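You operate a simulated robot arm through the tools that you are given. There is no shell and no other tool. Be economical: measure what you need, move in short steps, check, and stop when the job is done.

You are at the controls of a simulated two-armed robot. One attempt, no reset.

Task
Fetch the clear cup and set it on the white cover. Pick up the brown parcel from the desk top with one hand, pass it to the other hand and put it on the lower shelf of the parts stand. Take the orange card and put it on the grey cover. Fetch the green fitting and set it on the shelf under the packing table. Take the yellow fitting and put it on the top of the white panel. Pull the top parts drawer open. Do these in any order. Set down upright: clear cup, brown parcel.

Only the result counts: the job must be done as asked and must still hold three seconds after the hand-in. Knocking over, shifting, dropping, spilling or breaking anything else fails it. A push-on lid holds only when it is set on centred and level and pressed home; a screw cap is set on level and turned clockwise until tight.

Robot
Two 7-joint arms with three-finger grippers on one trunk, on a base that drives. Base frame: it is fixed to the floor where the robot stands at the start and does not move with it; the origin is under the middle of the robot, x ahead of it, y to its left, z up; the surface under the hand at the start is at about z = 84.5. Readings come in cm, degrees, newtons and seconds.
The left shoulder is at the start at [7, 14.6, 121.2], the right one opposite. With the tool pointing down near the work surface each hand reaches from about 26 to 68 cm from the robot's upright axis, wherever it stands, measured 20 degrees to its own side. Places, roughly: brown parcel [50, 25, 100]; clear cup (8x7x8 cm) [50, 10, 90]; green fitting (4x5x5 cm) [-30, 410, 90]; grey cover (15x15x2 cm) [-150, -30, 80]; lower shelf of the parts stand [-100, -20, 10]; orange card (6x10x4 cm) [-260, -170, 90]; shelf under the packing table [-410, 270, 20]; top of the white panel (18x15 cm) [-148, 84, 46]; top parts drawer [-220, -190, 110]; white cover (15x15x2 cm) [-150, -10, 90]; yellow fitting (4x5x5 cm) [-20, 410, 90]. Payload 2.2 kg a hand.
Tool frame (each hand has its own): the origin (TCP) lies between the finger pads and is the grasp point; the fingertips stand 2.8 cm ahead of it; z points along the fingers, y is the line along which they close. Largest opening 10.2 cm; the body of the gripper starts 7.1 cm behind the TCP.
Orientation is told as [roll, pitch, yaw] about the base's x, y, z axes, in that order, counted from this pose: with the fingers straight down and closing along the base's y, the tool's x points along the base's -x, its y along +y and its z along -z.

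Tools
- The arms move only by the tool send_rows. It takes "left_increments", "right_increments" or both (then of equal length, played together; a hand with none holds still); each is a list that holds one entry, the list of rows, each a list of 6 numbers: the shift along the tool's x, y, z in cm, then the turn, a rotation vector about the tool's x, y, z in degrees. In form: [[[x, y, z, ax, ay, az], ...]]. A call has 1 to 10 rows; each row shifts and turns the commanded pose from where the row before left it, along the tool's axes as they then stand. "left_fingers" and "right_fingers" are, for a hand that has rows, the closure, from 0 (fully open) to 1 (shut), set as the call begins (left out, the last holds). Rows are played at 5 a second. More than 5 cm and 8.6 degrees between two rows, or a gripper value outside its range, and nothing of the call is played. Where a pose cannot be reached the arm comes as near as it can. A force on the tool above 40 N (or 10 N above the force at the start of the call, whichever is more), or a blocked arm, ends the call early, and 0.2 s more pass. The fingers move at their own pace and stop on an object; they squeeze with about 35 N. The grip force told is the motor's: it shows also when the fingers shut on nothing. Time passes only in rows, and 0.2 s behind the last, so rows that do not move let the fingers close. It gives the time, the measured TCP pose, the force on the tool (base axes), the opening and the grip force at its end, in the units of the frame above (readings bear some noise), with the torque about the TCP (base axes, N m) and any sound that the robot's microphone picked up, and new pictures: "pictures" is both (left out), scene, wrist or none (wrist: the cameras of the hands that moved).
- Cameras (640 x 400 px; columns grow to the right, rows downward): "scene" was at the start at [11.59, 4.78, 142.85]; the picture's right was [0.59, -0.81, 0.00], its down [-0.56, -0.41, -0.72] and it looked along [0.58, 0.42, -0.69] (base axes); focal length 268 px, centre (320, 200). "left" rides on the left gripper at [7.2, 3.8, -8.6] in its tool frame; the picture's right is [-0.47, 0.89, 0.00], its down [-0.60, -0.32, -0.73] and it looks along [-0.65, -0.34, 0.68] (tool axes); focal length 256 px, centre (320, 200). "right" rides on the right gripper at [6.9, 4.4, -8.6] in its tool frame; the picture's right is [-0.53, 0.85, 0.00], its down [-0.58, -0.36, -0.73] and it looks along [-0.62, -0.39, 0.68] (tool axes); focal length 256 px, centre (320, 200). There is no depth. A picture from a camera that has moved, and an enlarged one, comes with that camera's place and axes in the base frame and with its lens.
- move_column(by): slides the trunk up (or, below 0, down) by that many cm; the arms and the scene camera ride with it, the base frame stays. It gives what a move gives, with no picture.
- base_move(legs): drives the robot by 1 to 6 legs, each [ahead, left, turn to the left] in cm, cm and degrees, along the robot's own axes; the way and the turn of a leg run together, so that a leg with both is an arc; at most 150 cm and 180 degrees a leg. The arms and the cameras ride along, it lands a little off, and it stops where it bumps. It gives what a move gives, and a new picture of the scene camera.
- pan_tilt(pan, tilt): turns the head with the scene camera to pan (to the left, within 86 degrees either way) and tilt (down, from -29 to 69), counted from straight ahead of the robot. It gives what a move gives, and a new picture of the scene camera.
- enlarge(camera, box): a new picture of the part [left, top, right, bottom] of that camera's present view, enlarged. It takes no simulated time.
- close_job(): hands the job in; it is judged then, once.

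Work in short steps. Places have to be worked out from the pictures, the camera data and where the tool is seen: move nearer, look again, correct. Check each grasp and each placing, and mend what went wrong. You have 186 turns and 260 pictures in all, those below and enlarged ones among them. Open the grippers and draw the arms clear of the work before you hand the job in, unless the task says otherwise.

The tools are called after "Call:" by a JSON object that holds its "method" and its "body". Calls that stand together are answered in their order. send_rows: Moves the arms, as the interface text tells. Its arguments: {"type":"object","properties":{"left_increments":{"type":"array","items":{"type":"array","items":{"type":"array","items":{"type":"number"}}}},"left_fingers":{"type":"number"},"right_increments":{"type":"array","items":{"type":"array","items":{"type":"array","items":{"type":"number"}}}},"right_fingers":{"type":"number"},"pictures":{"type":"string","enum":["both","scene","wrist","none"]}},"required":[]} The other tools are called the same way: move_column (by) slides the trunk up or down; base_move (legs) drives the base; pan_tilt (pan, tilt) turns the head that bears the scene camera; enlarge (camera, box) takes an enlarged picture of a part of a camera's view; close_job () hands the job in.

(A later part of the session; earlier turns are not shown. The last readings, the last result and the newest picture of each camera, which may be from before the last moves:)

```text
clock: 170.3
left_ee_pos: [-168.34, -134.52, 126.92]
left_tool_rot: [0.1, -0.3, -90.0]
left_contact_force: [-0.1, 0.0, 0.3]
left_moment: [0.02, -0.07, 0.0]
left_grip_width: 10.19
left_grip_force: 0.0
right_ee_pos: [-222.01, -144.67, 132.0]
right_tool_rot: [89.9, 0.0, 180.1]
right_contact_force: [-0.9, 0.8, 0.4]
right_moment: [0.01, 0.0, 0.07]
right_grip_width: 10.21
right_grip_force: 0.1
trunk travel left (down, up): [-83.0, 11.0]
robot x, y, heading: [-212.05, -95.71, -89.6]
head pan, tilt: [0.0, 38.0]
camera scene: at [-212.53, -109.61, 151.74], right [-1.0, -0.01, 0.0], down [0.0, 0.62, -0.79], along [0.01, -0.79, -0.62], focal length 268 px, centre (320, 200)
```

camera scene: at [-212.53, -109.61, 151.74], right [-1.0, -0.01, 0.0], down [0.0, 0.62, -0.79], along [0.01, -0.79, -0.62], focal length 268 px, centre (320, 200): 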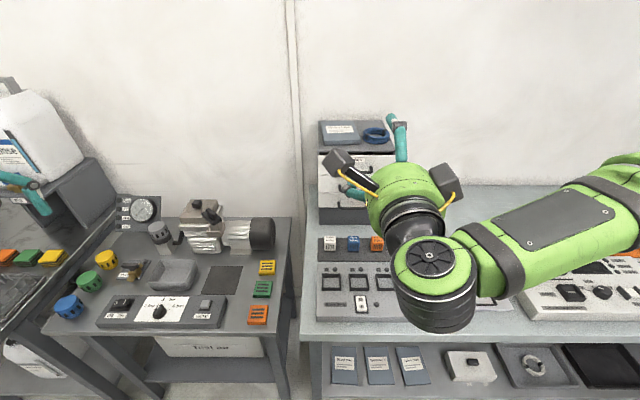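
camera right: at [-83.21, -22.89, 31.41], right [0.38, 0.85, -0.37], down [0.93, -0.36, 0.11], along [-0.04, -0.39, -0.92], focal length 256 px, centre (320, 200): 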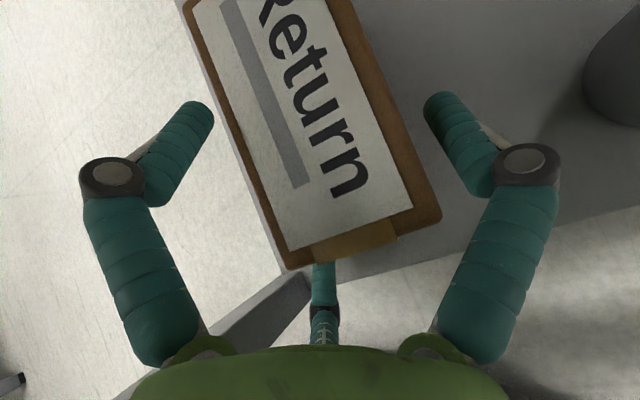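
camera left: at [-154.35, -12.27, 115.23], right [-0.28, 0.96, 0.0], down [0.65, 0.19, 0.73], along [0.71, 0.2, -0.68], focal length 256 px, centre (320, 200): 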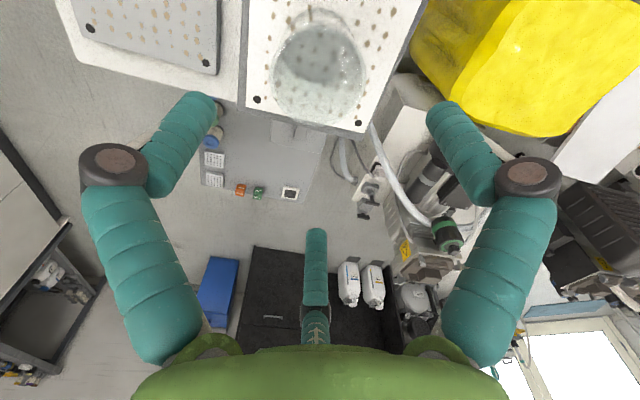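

The right hand points at the unit with the single finger up. I lower it by arm to the handle height.

Call:
{"method": "send_rows", "body": {"right_increments": [[[0, -4, 0, 0, 0, 0], [0, -4, 0, 0, 0, 0], [0, -4, 0, 0, 0, 0], [0, -4, 0, 0, 0, 0], [0, -4.4, 0, 0, 0, 0]]], "pictures": "both"}}

```text
clock: 171.5
left_ee_pos: [-168.08, -134.68, 126.52]
left_tool_rot: [-0.1, -0.3, -90.0]
left_contact_force: [0.1, 0.8, -0.1]
left_moment: [0.0, 0.0, -0.02]
left_grip_width: 10.17
left_grip_force: 0.1
right_ee_pos: [-218.44, -143.94, 113.57]
right_tool_rot: [89.7, -0.1, 179.7]
right_contact_force: [1.0, 0.1, -0.2]
right_moment: [0.0, -0.01, -0.01]
right_grip_width: 10.19
right_grip_force: 0.1
right hand out of reach, approached as far as the arm can: row 4, 5
trunk travel left (down, up): [-83.0, 11.0]
robot x, y, heading: [-211.89, -95.8, -89.5]
head pan, tilt: [0.0, 38.0]
camera scene: at [-212.0, -109.69, 151.74], right [-1.0, -0.01, 0.0], down [0.0, 0.62, -0.79], along [0.01, -0.79, -0.62], focal length 268 px, centre (320, 200)
camera right: at [-211.44, -135.38, 117.89], right [-0.53, 0.0, 0.85], down [-0.57, 0.74, -0.36], along [-0.62, -0.68, -0.39], focal length 256 px, centre (320, 200)
```

scene: 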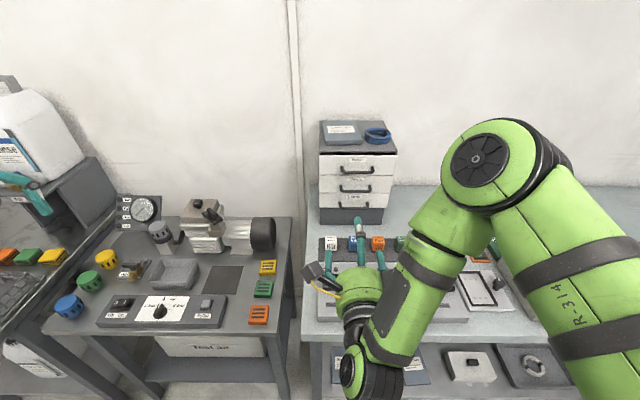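
right: 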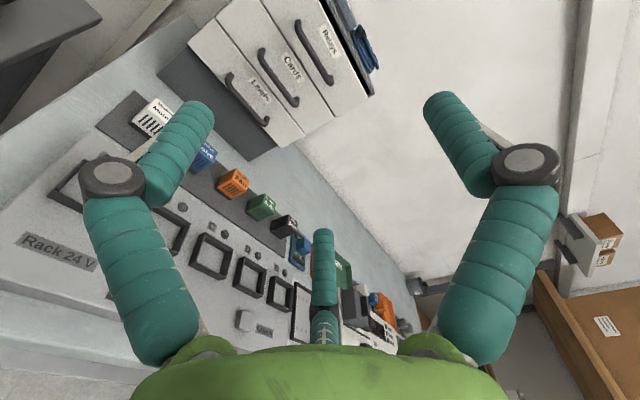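

The handle is at x≈-222, z≈110.4 (9 cm wide). I drive 15 cm closer and then align.

Call:
{"method": "base_move", "body": {"legs": [[15, 0, 0]]}}

Call:
{"method": "send_rows", "body": {"right_increments": [[[-1.8, -1.5, 3, 0, 0, 0], [-1.8, -1.5, 3, 0, 0, 0], [0, 0, 2, 0, 0, 0]]], "pictures": "both"}}

```text
clock: 172.9
left_ee_pos: [-168.12, -149.47, 126.85]
left_tool_rot: [0.0, -0.5, -90.2]
left_contact_force: [0.2, 0.5, 0.1]
left_moment: [-0.04, -0.03, 0.0]
left_grip_width: 10.18
left_grip_force: 0.1
right_ee_pos: [-218.57, -158.62, 113.69]
right_tool_rot: [89.7, 0.0, 179.6]
right_contact_force: [0.2, 1.1, -0.3]
right_moment: [0.02, -0.02, 0.01]
right_grip_width: 10.21
right_grip_force: 0.1
trunk travel left (down, up): [-83.0, 11.0]
robot x, y, heading: [-212.27, -111.09, -89.9]
head pan, tilt: [0.0, 38.0]
camera scene: at [-212.02, -124.17, 151.78], right [-1.0, 0.0, 0.0], down [0.0, 0.61, -0.79], along [0.0, -0.79, -0.61], focal length 268 px, centre (320, 200)
```

scene: 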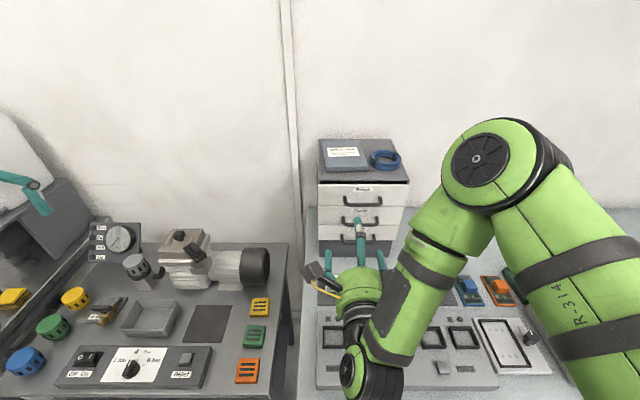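

```text
clock: 173.7
left_ee_pos: [-168.21, -149.83, 126.77]
left_tool_rot: [-0.2, -0.3, -90.1]
left_contact_force: [0.2, -0.5, 0.2]
left_moment: [0.04, -0.02, 0.01]
left_grip_width: 10.22
left_grip_force: 0.0
right_ee_pos: [-217.07, -164.09, 113.72]
right_tool_rot: [89.4, -0.1, 179.4]
right_contact_force: [0.7, -0.2, 0.6]
right_moment: [-0.01, -0.02, -0.03]
right_grip_width: 10.17
right_grip_force: 0.0
right hand out of reach, approached as far as the arm can: row 1, 2, 3
trunk travel left (down, up): [-83.0, 11.0]
robot x, y, heading: [-212.04, -110.58, -89.7]
head pan, tilt: [0.0, 38.0]
camera scene: at [-212.02, -124.71, 151.72], right [-1.0, 0.0, 0.0], down [0.0, 0.62, -0.79], along [0.0, -0.79, -0.62], focal length 268 px, centre (320, 200)
camera right: at [-209.97, -155.54, 118.14], right [-0.53, 0.0, 0.85], down [-0.57, 0.74, -0.36], along [-0.63, -0.67, -0.4], focal length 256 px, centre (320, 200)
```

scene: 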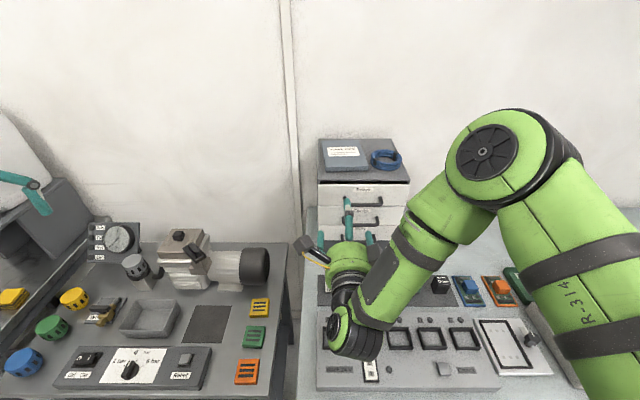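
right: 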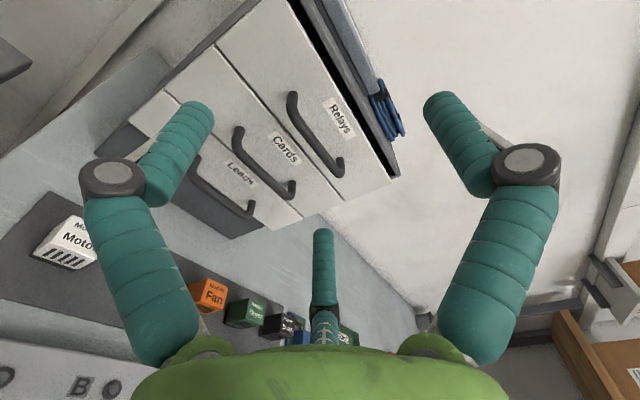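

The shoulder is too high for this. I raise the left hand 10 by arm and then lower the trunk 12 before continuing.

Call:
{"method": "send_rows", "body": {"left_increments": [[[2, 0, -3.5, 0, 0, 0], [2, 0, -3.5, 0, 0, 0], [2, 0, -3.5, 0, 0, 0]]], "right_increments": [[[0, 0, -2, 0, 0, 0], [0, 0, -2, 0, 0, 0], [0, 0, -2, 0, 0, 0]]], "pictures": "none"}}

Call:
{"method": "move_column", "body": {"by": -12}}

Call:
{"method": "send_rows", "body": {"right_increments": [[[-1.5, 3, 0, 0, 0, 0], [-1.5, 3, 0, 0, 0, 0], [-1.5, 3, 0, 0, 0, 0]]], "pictures": "both"}}

```text
clock: 174.5
left_ee_pos: [-167.88, -143.41, 137.0]
left_tool_rot: [-0.1, -0.4, -90.2]
left_contact_force: [0.4, 0.2, -0.3]
left_moment: [-0.03, 0.0, 0.0]
left_grip_width: 10.21
left_grip_force: 0.1
right_ee_pos: [-217.06, -157.88, 114.04]
right_tool_rot: [89.7, -0.1, 179.7]
right_contact_force: [0.1, 0.2, 0.2]
right_moment: [-0.01, 0.01, -0.02]
right_grip_width: 10.22
right_grip_force: 0.1
trunk travel left (down, up): [-83.0, 11.0]
robot x, y, heading: [-211.91, -111.05, -89.6]
head pan, tilt: [0.0, 38.0]
```

```text
clock: 176.0
left_ee_pos: [-167.89, -143.45, 124.93]
left_tool_rot: [-0.1, -0.4, -90.3]
left_contact_force: [-0.7, 0.2, 0.5]
left_moment: [-0.01, 0.01, -0.01]
left_grip_width: 10.23
left_grip_force: 0.0
right_ee_pos: [-217.12, -158.11, 101.96]
right_tool_rot: [89.7, -0.1, 179.5]
right_contact_force: [0.3, -0.3, 0.0]
right_moment: [0.01, -0.02, -0.03]
right_grip_width: 10.2
right_grip_force: 0.1
trunk travel left (down, up): [-71.0, 23.0]
robot x, y, heading: [-212.1, -111.01, -89.9]
head pan, tilt: [0.0, 38.0]
```

```text
clock: 176.8
left_ee_pos: [-167.98, -143.51, 124.95]
left_tool_rot: [-0.1, -0.4, -90.3]
left_contact_force: [-0.1, -0.3, 0.9]
left_moment: [0.0, -0.02, 0.01]
left_grip_width: 10.2
left_grip_force: 0.2
right_ee_pos: [-221.26, -158.36, 110.69]
right_tool_rot: [89.6, 0.0, 179.6]
right_contact_force: [0.5, 0.8, 0.3]
right_moment: [0.0, -0.02, 0.06]
right_grip_width: 10.19
right_grip_force: 0.0
right hand out of reach, approached as far as the arm can: row 3
trunk travel left (down, up): [-71.0, 23.0]
robot x, y, heading: [-212.19, -110.67, -89.8]
head pan, tilt: [0.0, 38.0]
camera scene: at [-212.12, -124.5, 139.74], right [-1.0, 0.0, 0.0], down [0.0, 0.62, -0.79], along [0.0, -0.79, -0.62], focal length 268 px, centre (320, 200)
camera right: at [-214.27, -149.68, 114.99], right [-0.53, 0.0, 0.85], down [-0.57, 0.74, -0.36], along [-0.62, -0.68, -0.39], focal length 256 px, centre (320, 200)
```

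scene: 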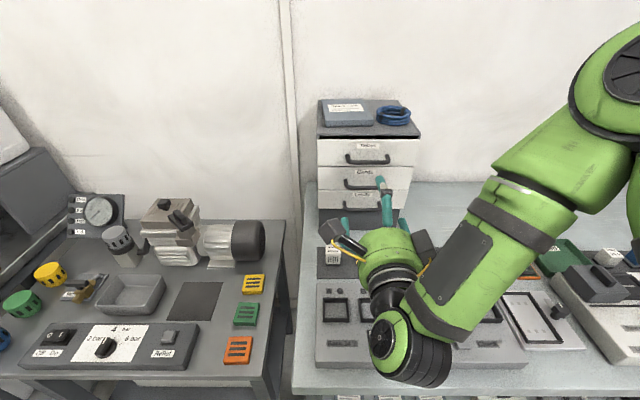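
right: 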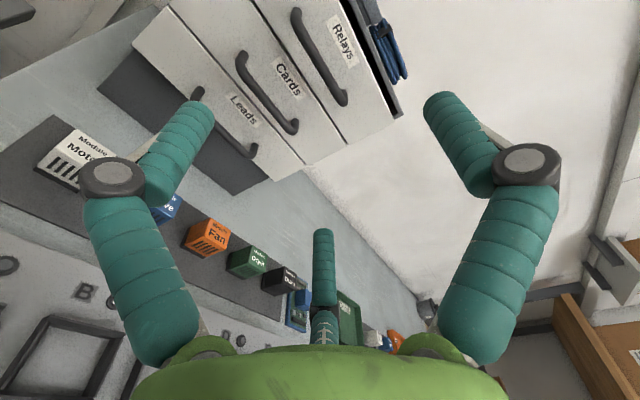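

Aligned with the handle (x -221.5, z 110.3, y ≈ -176.5). I advance straight in.

Call:
{"method": "send_rows", "body": {"right_increments": [[[0, 0, 3.5, 0, 0, 0], [0, 0, 3.5, 0, 0, 0], [0, 0, 3.5, 0, 0, 0], [0, 0, 3, 0, 0, 0]]], "pictures": "both"}}

```text
clock: 177.8
left_ee_pos: [-167.95, -143.62, 125.06]
left_tool_rot: [-0.2, -0.3, -90.3]
left_contact_force: [0.3, -0.2, 0.2]
left_moment: [0.04, -0.01, 0.03]
left_grip_width: 10.23
left_grip_force: 0.0
right_ee_pos: [-220.06, -171.52, 111.23]
right_tool_rot: [89.3, -0.1, 179.3]
right_contact_force: [0.5, -0.1, -0.7]
right_moment: [0.01, -0.03, -0.02]
right_grip_width: 10.21
right_grip_force: 0.1
right hand out of reach, approached as far as the arm can: row 3, 4
trunk travel left (down, up): [-71.0, 23.0]
robot x, y, heading: [-211.99, -110.95, -89.8]
head pan, tilt: [0.0, 38.0]
camera scene: at [-212.04, -124.68, 139.73], right [-1.0, 0.0, 0.0], down [0.0, 0.62, -0.79], along [0.0, -0.79, -0.62], focal length 268 px, centre (320, 200)
camera right: at [-213.02, -162.96, 115.6], right [-0.53, 0.0, 0.85], down [-0.57, 0.74, -0.36], along [-0.63, -0.67, -0.4], focal length 256 px, centre (320, 200)
```

scene: 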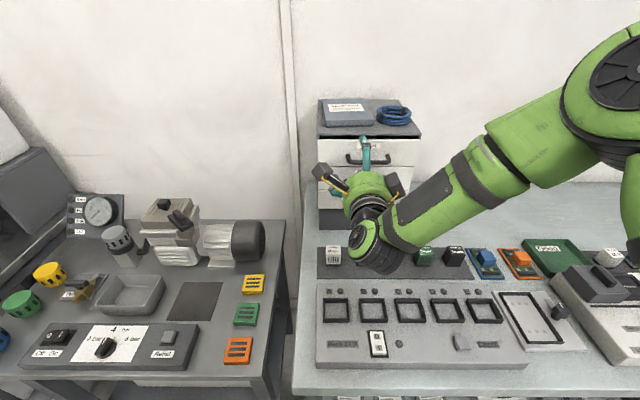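
right: 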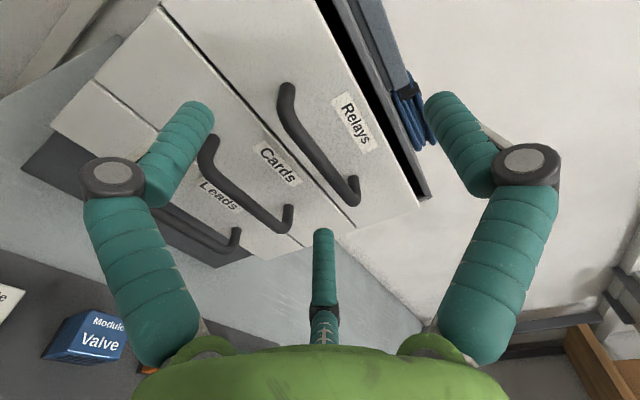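

A few more centimetres are needed; I nudge the base forward 2.5 and right 1.4 instead of the arm.

Call:
{"method": "base_move", "body": {"legs": [[2.5, -1.4, 0]]}}

Call:
{"method": "send_rows", "body": {"right_increments": [[[0, -0.8, 0, 0, 0, 0], [0, 0, 1, 0, 0, 0]]], "pictures": "wrist"}}

```text
clock: 178.6
left_ee_pos: [-168.97, -145.49, 124.92]
left_tool_rot: [-0.2, -0.6, -90.2]
left_contact_force: [-0.2, 0.9, 0.1]
left_moment: [-0.08, 0.05, -0.02]
left_grip_width: 10.2
left_grip_force: 0.1
right_ee_pos: [-221.1, -173.41, 111.55]
right_tool_rot: [89.7, -0.2, 179.5]
right_contact_force: [0.4, 0.7, -0.8]
right_moment: [0.03, 0.01, -0.06]
right_grip_width: 10.19
right_grip_force: 0.1
trunk travel left (down, up): [-71.0, 23.0]
robot x, y, heading: [-212.86, -113.06, -90.0]
head pan, tilt: [0.0, 38.0]
camera scene: at [-213.07, -126.45, 139.8], right [-1.0, 0.0, 0.0], down [0.0, 0.61, -0.79], along [0.0, -0.79, -0.61], focal length 268 px, centre (320, 200)
```

scene: 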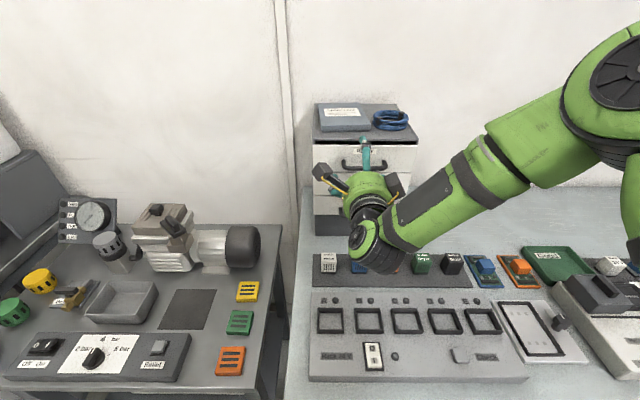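

```text
clock: 179.2
left_ee_pos: [-169.13, -145.84, 125.03]
left_tool_rot: [-0.1, -0.4, -90.1]
left_contact_force: [0.0, 0.8, 0.8]
left_moment: [-0.03, 0.02, -0.01]
left_grip_width: 10.19
left_grip_force: 0.0
right_ee_pos: [-220.94, -174.72, 110.56]
right_tool_rot: [89.3, 0.0, 179.2]
right_contact_force: [0.7, 0.3, 0.7]
right_moment: [0.04, 0.0, 0.0]
right_grip_width: 10.18
right_grip_force: 0.0
trunk travel left (down, up): [-71.0, 23.0]
robot x, y, heading: [-213.51, -113.36, -89.8]
head pan, tilt: [0.0, 38.0]
camera right: at [-213.9, -166.12, 115.11], right [-0.53, 0.0, 0.85], down [-0.57, 0.74, -0.36], along [-0.63, -0.67, -0.4], focal length 256 px, centre (320, 200)
```

right: 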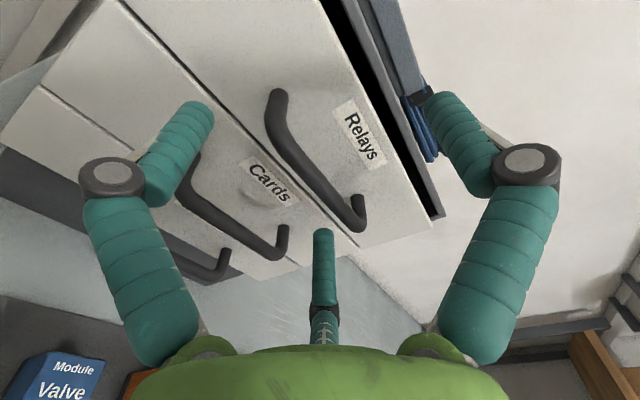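

The bar is centred about 1.8 cm ahead of the TCP. I advance 0.5 and close on it.

Call:
{"method": "send_rows", "body": {"right_increments": [[[0, -0.3, 0.5, 0, 0, 0], [0, 0, 0, 0, 0, 0]]], "pictures": "none"}}

Call:
{"method": "send_rows", "body": {"right_increments": [[[0, 0, 0, 0, 0, 0], [0, 0, 0, 0, 0, 0], [0, 0, 0, 0, 0, 0], [0, 0, 0, 0, 0, 0]]], "right_fingers": 1, "pictures": "wrist"}}

```text
clock: 179.8
left_ee_pos: [-169.16, -145.81, 125.02]
left_tool_rot: [0.0, -0.3, -90.2]
left_contact_force: [0.2, 0.3, -0.6]
left_moment: [-0.01, -0.02, 0.0]
left_grip_width: 10.21
left_grip_force: 0.1
right_ee_pos: [-220.85, -175.23, 110.46]
right_tool_rot: [89.4, -0.1, 179.1]
right_contact_force: [-0.7, 0.8, 0.8]
right_moment: [0.01, 0.0, 0.03]
right_grip_width: 10.18
right_grip_force: 0.0
right hand out of reach, approached as far as the arm can: row 1
trunk travel left (down, up): [-71.0, 23.0]
robot x, y, heading: [-213.42, -113.43, -89.7]
head pan, tilt: [0.0, 38.0]
```

```text
clock: 180.8
left_ee_pos: [-169.41, -146.12, 124.93]
left_tool_rot: [0.0, -0.2, -90.2]
left_contact_force: [-0.6, -0.1, -0.2]
left_moment: [0.01, -0.02, 0.06]
left_grip_width: 10.19
left_grip_force: 0.0
right_ee_pos: [-220.99, -175.22, 109.73]
right_tool_rot: [88.3, -0.1, 179.1]
right_contact_force: [-3.1, 12.3, -27.0]
right_moment: [0.15, 0.01, -0.44]
right_grip_width: 1.62
right_grip_force: 42.2
trunk travel left (down, up): [-71.0, 23.0]
robot x, y, heading: [-213.31, -113.32, -89.9]
head pan, tilt: [0.0, 38.0]
camera right: at [-213.95, -166.76, 114.27], right [-0.53, -0.02, 0.85], down [-0.57, 0.75, -0.34], along [-0.63, -0.66, -0.41], focal length 256 px, centre (320, 200)
```

right: 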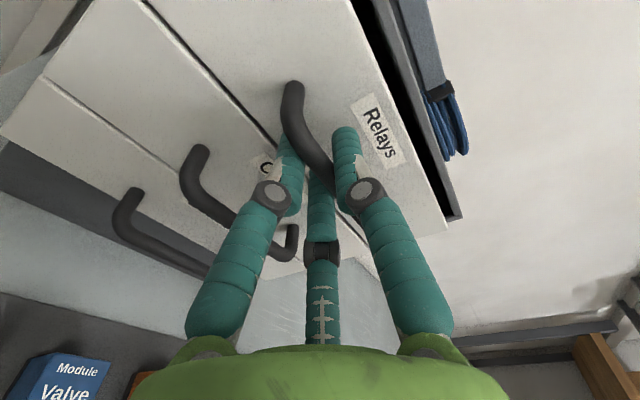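

The bar is gripped. I relieve the vertical strain and pull back.

Call:
{"method": "send_rows", "body": {"right_increments": [[[0, -0.6, 0, 0, 0, 0], [0, 0, -1, 0, 0, 0], [0, 0, -1.5, 0, 0, 0], [0, 0, -2, 0, 0, 0], [0, 0, -2, 0, 0, 0]]], "pictures": "both"}}

```text
clock: 182.0
left_ee_pos: [-169.4, -146.14, 125.05]
left_tool_rot: [-0.1, -0.4, -90.2]
left_contact_force: [-0.4, 0.4, -0.7]
left_moment: [0.02, -0.01, 0.02]
left_grip_width: 10.19
left_grip_force: 0.0
right_ee_pos: [-220.93, -168.76, 109.73]
right_tool_rot: [89.3, -0.1, 179.3]
right_contact_force: [-3.2, -0.5, -15.5]
right_moment: [0.13, 0.01, -1.36]
right_grip_width: 1.6
right_grip_force: 42.2
trunk travel left (down, up): [-71.0, 23.0]
robot x, y, heading: [-213.32, -113.44, -89.8]
head pan, tilt: [0.0, 38.0]
camera scene: at [-213.5, -127.23, 139.71], right [-1.0, 0.0, 0.0], down [0.0, 0.62, -0.79], along [0.0, -0.79, -0.62], focal length 268 px, centre (320, 200)
camera right: at [-213.97, -160.32, 114.12], right [-0.53, 0.0, 0.85], down [-0.57, 0.74, -0.35], along [-0.63, -0.67, -0.4], focal length 256 px, centre (320, 200)
```

scene: 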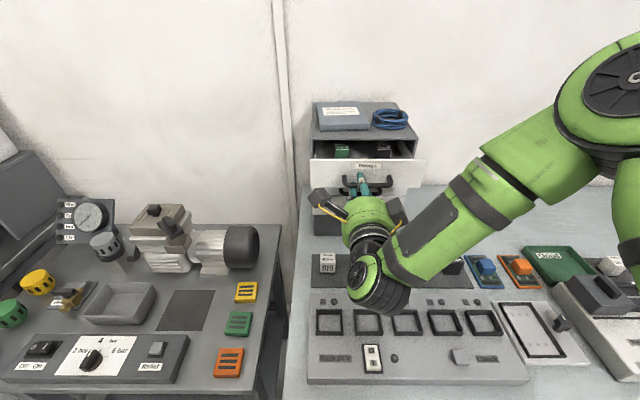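
right: 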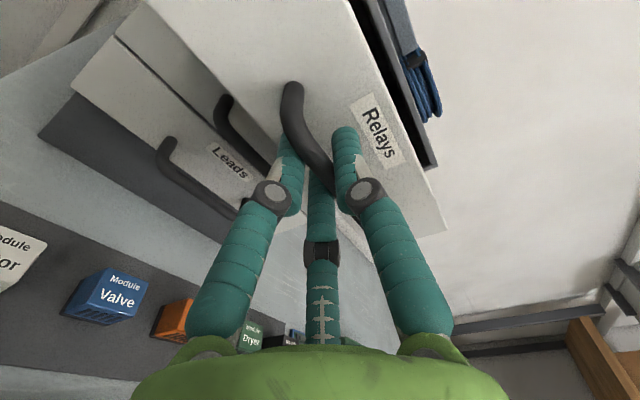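

The drawer is sliding out (6.5 cm). I pull further.

Call:
{"method": "send_rows", "body": {"right_increments": [[[0, -0.2, -2, 0, 0, 0], [0, 0, -2, 0, 0, 0], [0, 0, -2, 0, 0, 0], [0, 0, -1.5, 0, 0, 0]]], "pictures": "scene"}}

```text
clock: 183.0
left_ee_pos: [-169.56, -146.03, 125.11]
left_tool_rot: [0.1, -0.3, -90.2]
left_contact_force: [0.3, 0.3, 0.0]
left_moment: [0.04, 0.03, -0.01]
left_grip_width: 10.23
left_grip_force: 0.0
right_ee_pos: [-221.01, -161.19, 109.76]
right_tool_rot: [89.5, 0.1, 179.3]
right_contact_force: [-11.2, 0.8, -8.1]
right_moment: [0.07, 0.0, 0.62]
right_grip_width: 1.6
right_grip_force: 41.7
trunk travel left (down, up): [-71.0, 23.0]
robot x, y, heading: [-213.59, -113.55, -89.8]
head pan, tilt: [0.0, 38.0]
camera scene: at [-213.76, -127.14, 139.73], right [-1.0, 0.0, 0.0], down [0.0, 0.62, -0.79], along [0.01, -0.79, -0.62], focal length 268 px, centre (320, 200)
```

scene: 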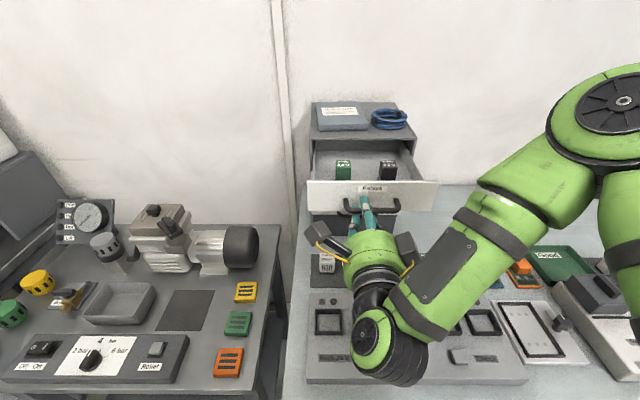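

14 cm open. I try a final short pull to its stop, then release.

Call:
{"method": "send_rows", "body": {"right_increments": [[[0, 0, -1, 0, 0, 0], [0, 0, -1, 0, 0, 0]]], "pictures": "none"}}

Call:
{"method": "send_rows", "body": {"right_increments": [[[0, 0, 0, 0, 0, 0], [0, 0, 0, 0, 0, 0], [0, 0, 0, 0, 0, 0]]], "right_fingers": 0, "pictures": "wrist"}}

```text
clock: 183.6
left_ee_pos: [-169.55, -145.98, 125.11]
left_tool_rot: [0.0, -0.3, -90.2]
left_contact_force: [-0.8, 0.4, 0.4]
left_moment: [0.01, 0.01, 0.01]
left_grip_width: 10.2
left_grip_force: 0.0
right_ee_pos: [-221.01, -159.19, 109.67]
right_tool_rot: [89.5, 0.0, 179.3]
right_contact_force: [-9.2, -0.3, -9.2]
right_moment: [0.04, 0.05, -1.05]
right_grip_width: 1.56
right_grip_force: 41.8
trunk travel left (down, up): [-71.0, 23.0]
robot x, y, heading: [-213.41, -113.34, -90.3]
head pan, tilt: [0.0, 38.0]
```

```text
clock: 184.4
left_ee_pos: [-169.12, -146.09, 124.93]
left_tool_rot: [-0.1, -0.5, -90.2]
left_contact_force: [0.1, -0.1, 0.3]
left_moment: [0.0, 0.0, 0.03]
left_grip_width: 10.18
left_grip_force: 0.2
right_ee_pos: [-220.76, -159.1, 109.86]
right_tool_rot: [89.4, 0.0, 179.4]
right_contact_force: [-0.2, 1.0, -0.3]
right_moment: [0.0, 0.01, 0.0]
right_grip_width: 10.19
right_grip_force: 0.1
trunk travel left (down, up): [-71.0, 23.0]
robot x, y, heading: [-213.52, -113.57, -89.6]
head pan, tilt: [0.0, 38.0]
camera right: at [-213.65, -150.61, 114.17], right [-0.53, 0.0, 0.85], down [-0.57, 0.74, -0.36], along [-0.63, -0.67, -0.4], focal length 256 px, centre (320, 200)
```

right: 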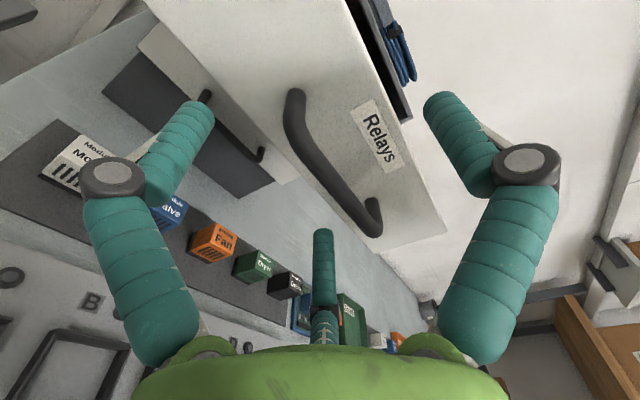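

The drawer is open about 16 cm. I back straight out and bring the right hand to vertical for the card.

Call:
{"method": "base_move", "body": {"legs": [[-16, 0, 0]]}}

Call:
{"method": "send_rows", "body": {"right_increments": [[[0, 2, -1, 0, 0, 0], [0, 2, -1, 8.2, 0, 0], [0, 0, 0, 8.2, 0, 0], [0, 0, 0, 8.2, 0, 0], [0, 0, 0, 8.2, 0, 0], [0, 0, 0, 8.2, 0, 0], [0, 0, 0, 8.2, 0, 0], [0, 0, 0, 8.2, 0, 0], [0, 0, 0, 8.2, 0, 0], [0, 0, 0, 8.2, 0, 0]]], "pictures": "none"}}

Call:
{"method": "send_rows", "body": {"right_increments": [[[0, 0, 0, 8.2, 0, 0], [0, 0, 0, 8, 0, 0], [-3, 0, 0, 0, 0, 0], [-4, 0, 0, 0, 0, 0], [-4, 0, 0, 0, 0, 0], [-4, 0, 0, 0, 0, 0]]], "pictures": "both"}}

```text
clock: 185.8
left_ee_pos: [-169.33, -130.46, 124.89]
left_tool_rot: [-0.1, -0.2, -90.2]
left_contact_force: [0.0, 0.6, -0.6]
left_moment: [0.04, -0.01, -0.01]
left_grip_width: 10.2
left_grip_force: 0.0
right_ee_pos: [-220.81, -143.54, 109.67]
right_tool_rot: [89.4, -0.1, 179.4]
right_contact_force: [-0.6, 0.8, 0.4]
right_moment: [0.0, -0.01, 0.0]
right_grip_width: 10.18
right_grip_force: 0.1
trunk travel left (down, up): [-71.0, 23.0]
robot x, y, heading: [-213.57, -97.69, -89.9]
head pan, tilt: [0.0, 38.0]
camera scene: at [-213.44, -111.51, 139.7], right [-1.0, 0.0, 0.0], down [0.0, 0.62, -0.79], along [0.0, -0.79, -0.62], focal length 268 px, centre (320, 200)
```

scene: 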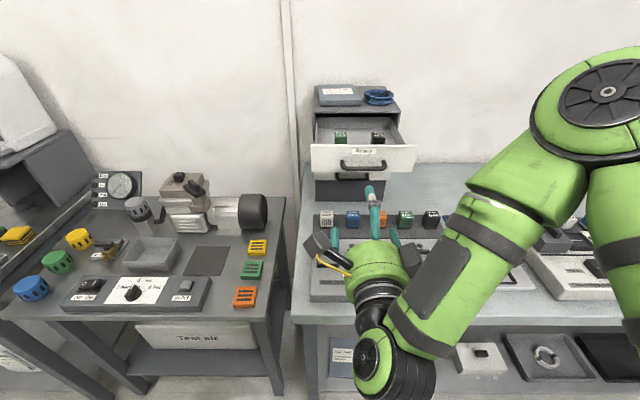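

```text
clock: 188.0
left_ee_pos: [-169.44, -130.37, 124.98]
left_tool_rot: [-0.1, -0.3, -90.1]
left_contact_force: [1.0, -0.6, -0.5]
left_moment: [0.01, 0.04, 0.0]
left_grip_width: 10.21
left_grip_force: 0.0
right_ee_pos: [-219.25, -143.2, 113.58]
right_tool_rot: [15.6, -0.2, 179.6]
right_contact_force: [0.0, 0.2, -0.1]
right_moment: [-0.01, -0.02, -0.01]
right_grip_width: 10.19
right_grip_force: 0.1
right hand out of reach, approached as far as the arm can: row 1, 2
trunk travel left (down, up): [-71.0, 23.0]
robot x, y, heading: [-213.31, -97.73, -89.8]
head pan, tilt: [0.0, 38.0]
```

```text
clock: 189.4
left_ee_pos: [-169.46, -130.03, 125.01]
left_tool_rot: [0.0, -0.5, -90.2]
left_contact_force: [0.4, 0.6, 0.5]
left_moment: [-0.06, -0.05, 0.02]
left_grip_width: 10.19
left_grip_force: 0.0
right_ee_pos: [-234.56, -142.96, 113.48]
right_tool_rot: [-0.4, 0.1, 179.4]
right_contact_force: [-0.4, 0.0, 0.0]
right_moment: [-0.05, -0.05, 0.03]
right_grip_width: 10.21
right_grip_force: 0.1
trunk travel left (down, up): [-71.0, 23.0]
robot x, y, heading: [-213.82, -97.5, -89.8]
head pan, tilt: [0.0, 38.0]
camera scene: at [-213.69, -111.11, 139.75], right [-1.0, 0.0, 0.0], down [0.0, 0.61, -0.79], along [0.0, -0.79, -0.61], focal length 268 px, centre (320, 200)
camera right: at [-227.67, -147.33, 122.03], right [-0.54, -0.84, -0.01], down [-0.57, 0.36, 0.73], along [-0.61, 0.4, -0.68], focal length 256 px, centre (320, 200)
```

scene: 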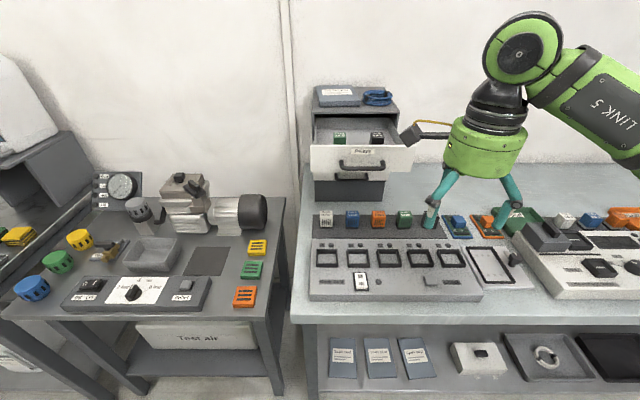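
right: 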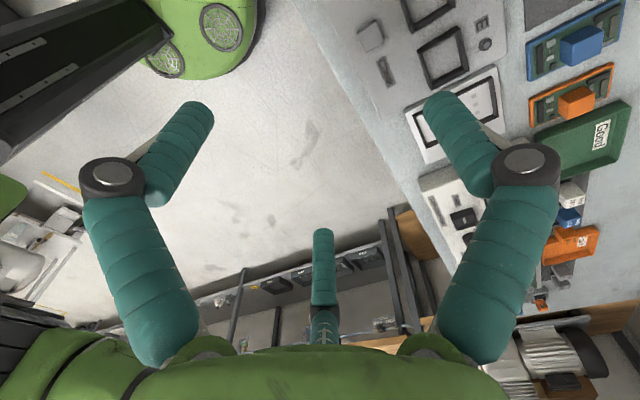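

The card's block is at about [-258.9, -166, 90], long axis along y. I shift right first (to stay clear of the open drawer) and then drive forward.

Call:
{"method": "base_move", "body": {"legs": [[0, -13, 0], [14.5, 0, 0]]}}

Call:
{"method": "send_rows", "body": {"right_increments": [[[-3.5, 0, 0, 0, 0, 0], [-3.5, 2, 0, 0, 0, 0], [-3, 3, 0, 0, 0, 0], [0, 2, 0, 0, 0, 0], [0, 0, 4, 0, 0, 0], [0, 0, 4, 0, 0, 0]]], "right_fingers": 0.3, "pictures": "both"}}

```text
clock: 191.7
left_ee_pos: [-182.15, -144.33, 125.09]
left_tool_rot: [-0.1, -0.5, -90.1]
left_contact_force: [0.2, 0.4, 0.8]
left_moment: [-0.01, 0.03, 0.03]
left_grip_width: 10.19
left_grip_force: 0.0
right_ee_pos: [-247.1, -157.21, 113.63]
right_tool_rot: [-0.3, -0.1, 179.5]
right_contact_force: [0.4, 0.4, -0.7]
right_moment: [-0.05, 0.03, 0.02]
right_grip_width: 10.2
right_grip_force: 0.1
trunk travel left (down, up): [-71.0, 23.0]
robot x, y, heading: [-226.37, -112.09, -89.6]
head pan, tilt: [0.0, 38.0]
camera scene: at [-226.2, -125.39, 139.77], right [-1.0, -0.01, 0.0], down [0.0, 0.61, -0.79], along [0.0, -0.79, -0.61], focal length 268 px, centre (320, 200)
```

scene: 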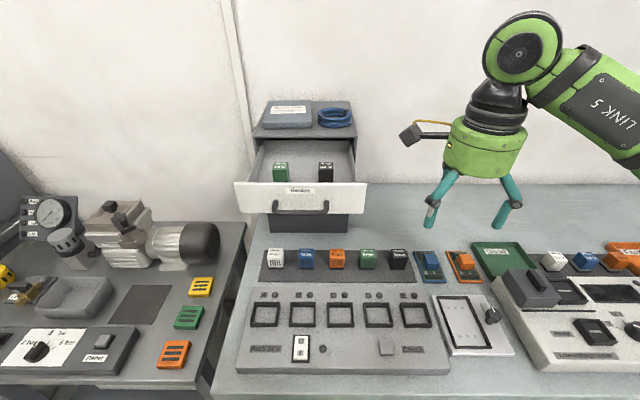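

```text
clock: 193.1
left_ee_pos: [-182.1, -144.65, 125.1]
left_tool_rot: [-0.1, -0.3, -90.2]
left_contact_force: [-0.6, -0.1, 1.0]
left_moment: [0.01, 0.0, 0.0]
left_grip_width: 10.19
left_grip_force: 0.1
right_ee_pos: [-257.22, -164.4, 105.43]
right_tool_rot: [-0.6, 0.0, 179.4]
right_contact_force: [-0.1, 0.6, -0.9]
right_moment: [0.05, -0.04, -0.01]
right_grip_width: 7.11
right_grip_force: 0.2
trunk travel left (down, up): [-71.0, 23.0]
robot x, y, heading: [-226.21, -111.74, -89.9]
head pan, tilt: [0.0, 38.0]
camera scene: at [-226.32, -125.78, 139.73], right [-1.0, -0.01, 0.0], down [0.0, 0.62, -0.79], along [0.0, -0.79, -0.62], focal length 268 px, centre (320, 200)
camera right: at [-250.35, -168.9, 114.0], right [-0.54, -0.84, -0.01], down [-0.57, 0.36, 0.73], along [-0.61, 0.4, -0.68], focal length 256 px, centre (320, 200)
```

scene: 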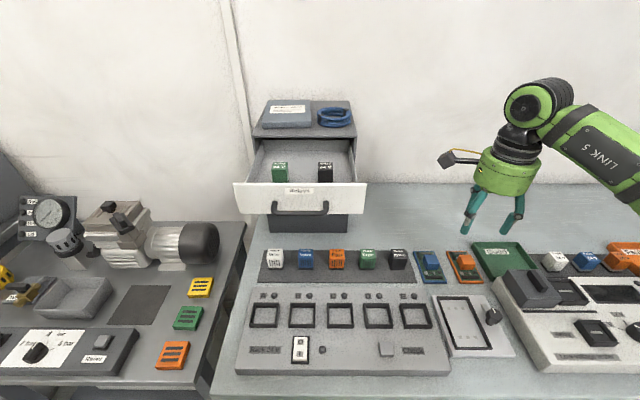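
right: 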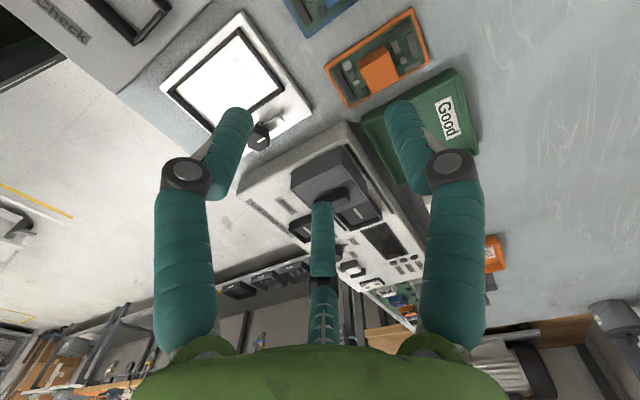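

The card is centred at about [-261.4, -168.2], plate on the bench, block top near 88.5. I move above it with the fingers at about 6.2 cm.

Call:
{"method": "send_rows", "body": {"right_increments": [[[-2.1, 1.9, 0, 0, 0, 0], [-2.1, 1.9, 0, 0, 0, 0], [0, 0, 4, 0, 0, 0], [0, 0, 4, 0, 0, 0], [0, 0, 3, 0, 0, 0]]], "right_fingers": 0.39, "pictures": "both"}}

Call:
{"method": "enlarge", "body": {"camera": "scene", "box": [400, 170, 560, 290]}}

```text
clock: 194.3
left_ee_pos: [-182.04, -144.69, 125.08]
left_tool_rot: [-0.2, -0.3, -90.0]
left_contact_force: [0.7, 0.2, 0.3]
left_moment: [0.02, 0.02, 0.02]
left_grip_width: 10.19
left_grip_force: 0.0
right_ee_pos: [-261.32, -168.26, 94.37]
right_tool_rot: [-0.4, -0.1, 179.3]
right_contact_force: [0.7, 0.2, 0.6]
right_moment: [0.0, -0.02, -0.04]
right_grip_width: 6.2
right_grip_force: 0.0
trunk travel left (down, up): [-71.0, 23.0]
robot x, y, heading: [-226.32, -112.05, -89.7]
head pan, tilt: [0.0, 38.0]
camera scene: at [-226.22, -125.74, 139.74], right [-1.0, -0.01, 0.0], down [0.0, 0.62, -0.79], along [0.0, -0.79, -0.62], focal length 268 px, centre (320, 200)
camera right: at [-254.38, -172.58, 102.8], right [-0.54, -0.84, -0.01], down [-0.57, 0.36, 0.73], along [-0.62, 0.4, -0.68], focal length 256 px, centre (320, 200)
```

scene: 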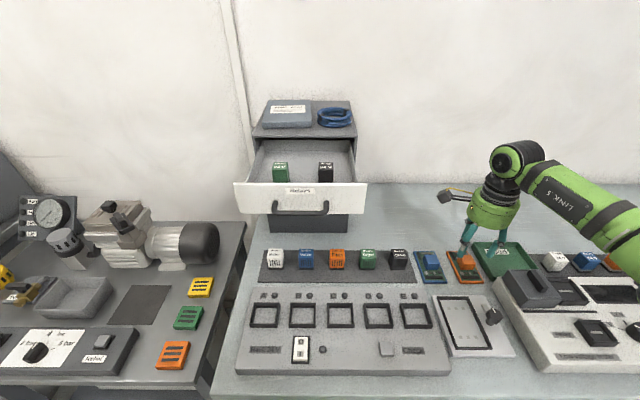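
right: 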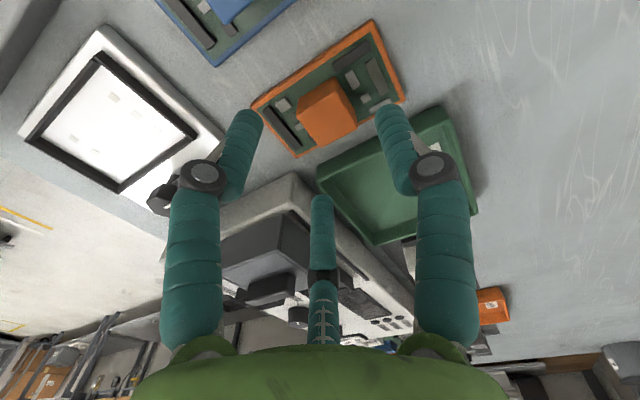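

```text
3.33 times, centred on (480, 230) of scene
camera zoom: at [-226.22, -125.74, 139.74], right [-1.0, -0.01, 0.0], down [0.0, 0.62, -0.79], along [0.0, -0.79, -0.62], focal length 892 px, centre (-213, 100)
```

zoom: 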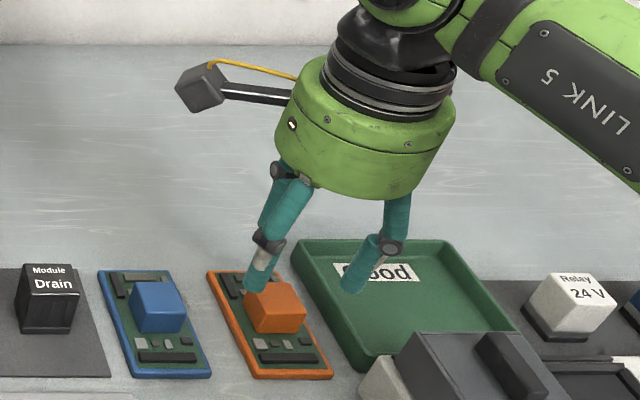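

Well centred. I descend to TCP z≈89.1 and close on the block.

Call:
{"method": "send_rows", "body": {"right_increments": [[[0, 0.15, 2.5, 0, 0, 0], [0, 0, 1.8, 0, 0, 0], [0, 0, 1, 0, 0, 0]]], "pictures": "none"}}

Call:
{"method": "send_rows", "body": {"right_increments": [[[0, 0, 0, 0, 0, 0], [0, 0, 0, 0, 0, 0], [0, 0, 0, 0, 0, 0]]], "right_fingers": 1, "pictures": "wrist"}}

Call:
{"method": "send_rows", "body": {"right_increments": [[[0, 0, -0.5, 0, 0, 0], [0, 0, -1, 0, 0, 0], [0, 0, -1.5, 0, 0, 0], [0, 0, -2, 0, 0, 0]]], "pictures": "both"}}

```text
clock: 195.1
left_ee_pos: [-182.07, -144.37, 124.98]
left_tool_rot: [0.0, -0.5, -90.1]
left_contact_force: [-0.6, 0.7, 0.7]
left_moment: [-0.02, 0.0, 0.02]
left_grip_width: 10.19
left_grip_force: 0.1
right_ee_pos: [-261.42, -168.17, 89.16]
right_tool_rot: [-0.4, -0.1, 179.5]
right_contact_force: [0.4, -0.4, 0.0]
right_moment: [0.02, -0.04, 0.04]
right_grip_width: 6.23
right_grip_force: 0.1
trunk travel left (down, up): [-71.0, 23.0]
robot x, y, heading: [-226.24, -112.1, -90.0]
head pan, tilt: [0.0, 38.0]
```

```text
clock: 195.9
left_ee_pos: [-182.0, -144.55, 125.04]
left_tool_rot: [0.0, -0.4, -90.1]
left_contact_force: [0.4, -0.5, -0.2]
left_moment: [-0.02, -0.02, 0.02]
left_grip_width: 10.2
left_grip_force: 0.1
right_ee_pos: [-261.4, -168.14, 89.16]
right_tool_rot: [-0.3, -0.1, 179.4]
right_contact_force: [-0.6, -1.0, 2.3]
right_moment: [0.03, 0.04, 0.0]
right_grip_width: 3.48
right_grip_force: 34.8
trunk travel left (down, up): [-71.0, 23.0]
robot x, y, heading: [-226.06, -111.94, -89.7]
head pan, tilt: [0.0, 38.0]
camera right: at [-254.46, -172.6, 97.65], right [-0.54, -0.84, -0.01], down [-0.57, 0.36, 0.73], along [-0.61, 0.4, -0.68], focal length 256 px, centre (320, 200)
```

right: 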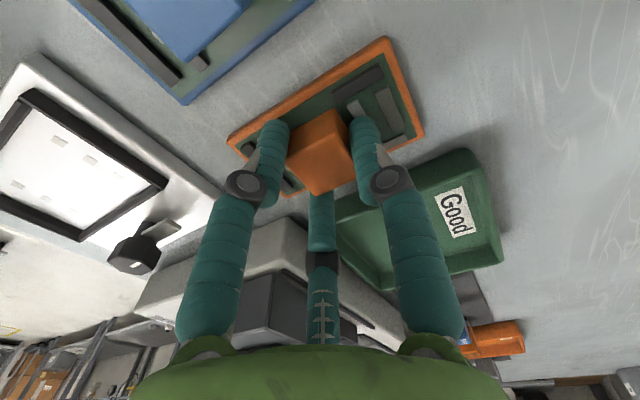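

```text
clock: 196.9
left_ee_pos: [-182.09, -144.59, 125.13]
left_tool_rot: [-0.2, -0.5, -90.2]
left_contact_force: [-0.8, -0.3, 0.5]
left_moment: [-0.01, 0.01, 0.0]
left_grip_width: 10.19
left_grip_force: 0.0
right_ee_pos: [-261.2, -168.2, 94.21]
right_tool_rot: [-0.5, 0.0, 179.4]
right_contact_force: [0.0, -0.1, -1.2]
right_moment: [0.0, 0.03, 0.01]
right_grip_width: 3.5
right_grip_force: 34.8
trunk travel left (down, up): [-71.0, 23.0]
robot x, y, heading: [-226.66, -111.92, -89.8]
head pan, tilt: [0.0, 38.0]
camera scene: at [-226.18, -125.65, 139.74], right [-1.0, -0.01, 0.0], down [0.0, 0.62, -0.79], along [0.0, -0.79, -0.62], focal length 268 px, centre (320, 200)
camera right: at [-254.44, -172.6, 102.73], right [-0.54, -0.84, -0.01], down [-0.57, 0.36, 0.73], along [-0.61, 0.4, -0.68], focal length 256 px, centre (320, 200)
```

scene: 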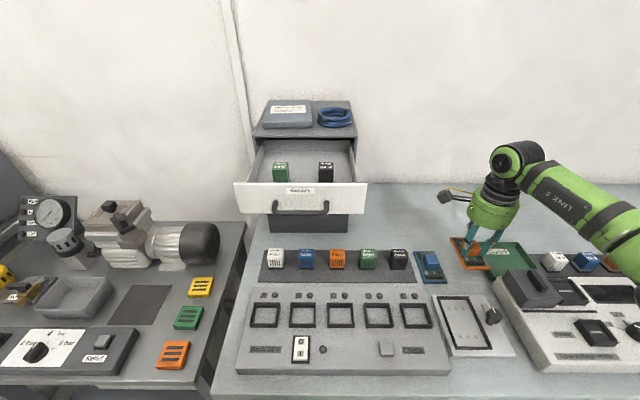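
right: 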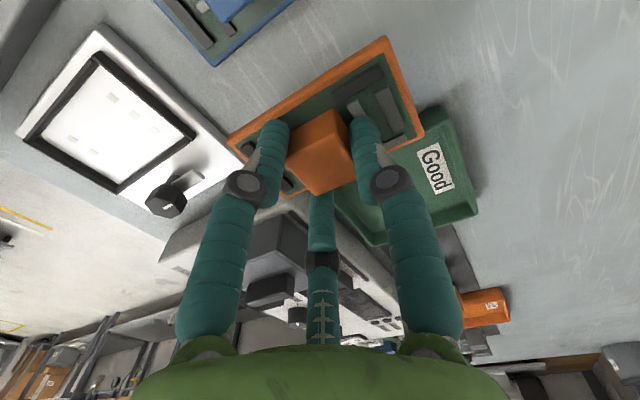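

The card is lifted level (grip 3.5 cm). I raise it, draw it in, back off and turn right toward the cabinet.

Call:
{"method": "send_rows", "body": {"right_increments": [[[0, 0, -4, 0, 0, 0], [0, 0, -4, 0, 0, 0], [0, -2, -4, 0, 0, 0], [0, -3, -4, 0, 0, 0], [0, -4, -2, 0, 0, 0], [-2, -4, 0, 0, 0, 0], [-2, -3, 0, 0, 0, 0]]], "pictures": "none"}}

Call:
{"method": "base_move", "body": {"legs": [[-25, 0, 0], [0, 0, -134]]}}

Call:
{"method": "pan_tilt", "body": {"pan": -40, "tilt": 45}}

```text
clock: 198.5
left_ee_pos: [-182.19, -144.31, 124.93]
left_tool_rot: [0.0, -0.4, -90.2]
left_contact_force: [0.2, 0.5, 0.6]
left_moment: [-0.05, -0.03, 0.0]
left_grip_width: 10.19
left_grip_force: 0.1
right_ee_pos: [-265.28, -152.25, 112.2]
right_tool_rot: [-0.5, -0.1, 179.6]
right_contact_force: [0.9, -0.3, -0.5]
right_moment: [0.01, -0.04, -0.01]
right_grip_width: 3.52
right_grip_force: 34.6
trunk travel left (down, up): [-71.0, 23.0]
robot x, y, heading: [-226.45, -112.19, -89.7]
head pan, tilt: [0.0, 38.0]
```

```text
clock: 205.8
left_ee_pos: [-280.33, -97.06, 125.03]
left_tool_rot: [-0.2, -0.4, 137.0]
left_contact_force: [1.0, 0.0, -1.1]
left_moment: [0.0, 0.02, -0.01]
left_grip_width: 10.2
left_grip_force: 0.0
right_ee_pos: [-229.29, -30.92, 112.23]
right_tool_rot: [-0.5, -0.1, 46.5]
right_contact_force: [0.1, -0.7, -1.0]
right_moment: [0.0, 0.0, 0.03]
right_grip_width: 3.52
right_grip_force: 34.8
trunk travel left (down, up): [-71.0, 23.0]
robot x, y, heading: [-226.23, -86.91, 137.5]
head pan, tilt: [0.0, 38.0]
camera scene: at [-236.41, -77.75, 139.74], right [0.68, 0.74, 0.0], down [0.45, -0.42, -0.79], along [-0.58, 0.53, -0.62], focal length 268 px, centre (320, 200)
```

scene: 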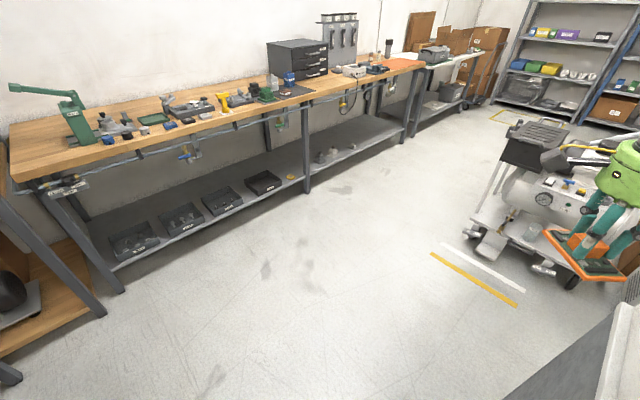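

```text
clock: 206.8
left_ee_pos: [-280.27, -97.1, 124.98]
left_tool_rot: [0.0, -0.4, 137.0]
left_contact_force: [-1.0, 0.5, 0.6]
left_moment: [0.01, 0.01, 0.02]
left_grip_width: 10.17
left_grip_force: 0.0
right_ee_pos: [-229.46, -30.77, 112.09]
right_tool_rot: [-0.5, -0.1, 46.5]
right_contact_force: [-0.5, 0.3, -0.9]
right_moment: [-0.03, 0.04, -0.01]
right_grip_width: 3.48
right_grip_force: 34.8
trunk travel left (down, up): [-71.0, 23.0]
robot x, y, heading: [-226.31, -86.74, 137.3]
head pan, tilt: [-40.0, 45.0]
camera scene: at [-231.11, -75.52, 138.71], right [0.99, 0.13, 0.0], down [0.09, -0.7, -0.71], along [-0.09, 0.7, -0.71], focal length 268 px, centre (320, 200)
```

scene: 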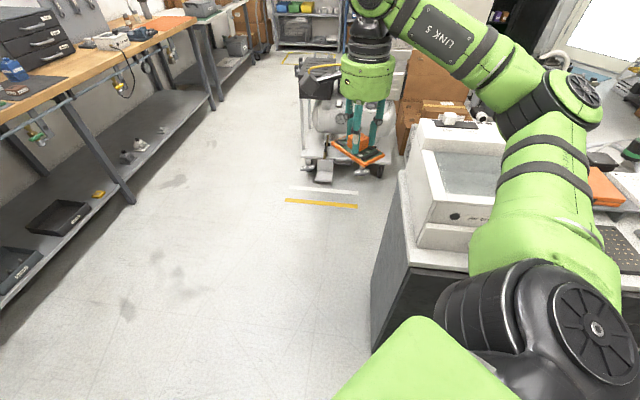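

I route the card around the tank: back off in -y first, then +x, then in toward the grey cover.

Call:
{"method": "base_move", "body": {"legs": [[-16.3, 17.6, 0], [-55, -51, 0], [5, -5.4, 0]]}}

```text
clock: 212.9
left_ee_pos: [-206.38, -114.6, 125.02]
left_tool_rot: [-0.3, -0.4, 136.8]
left_contact_force: [0.2, -0.3, -0.4]
left_moment: [0.05, -0.01, 0.0]
left_grip_width: 10.21
left_grip_force: 0.0
right_ee_pos: [-155.46, -48.48, 112.31]
right_tool_rot: [-0.3, -0.2, 46.4]
right_contact_force: [0.7, -0.6, -0.9]
right_moment: [0.06, 0.02, -0.02]
right_grip_width: 3.51
right_grip_force: 34.8
trunk travel left (down, up): [-71.0, 23.0]
robot x, y, heading: [-152.41, -104.1, 137.6]
head pan, tilt: [-40.0, 45.0]
camera scene: at [-157.2, -93.28, 138.75], right [0.99, 0.13, 0.0], down [0.09, -0.7, -0.71], along [-0.09, 0.7, -0.71], focal length 268 px, centre (320, 200)
```

scene: 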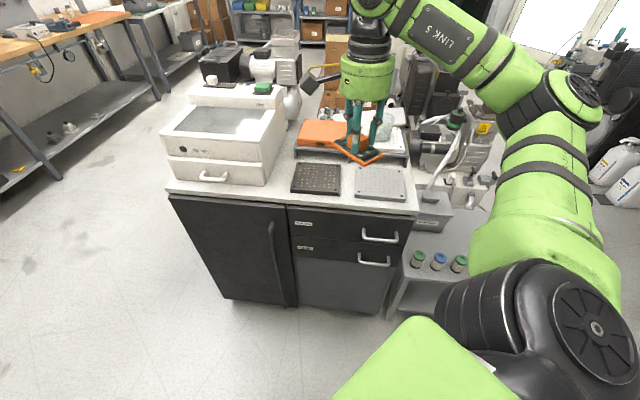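

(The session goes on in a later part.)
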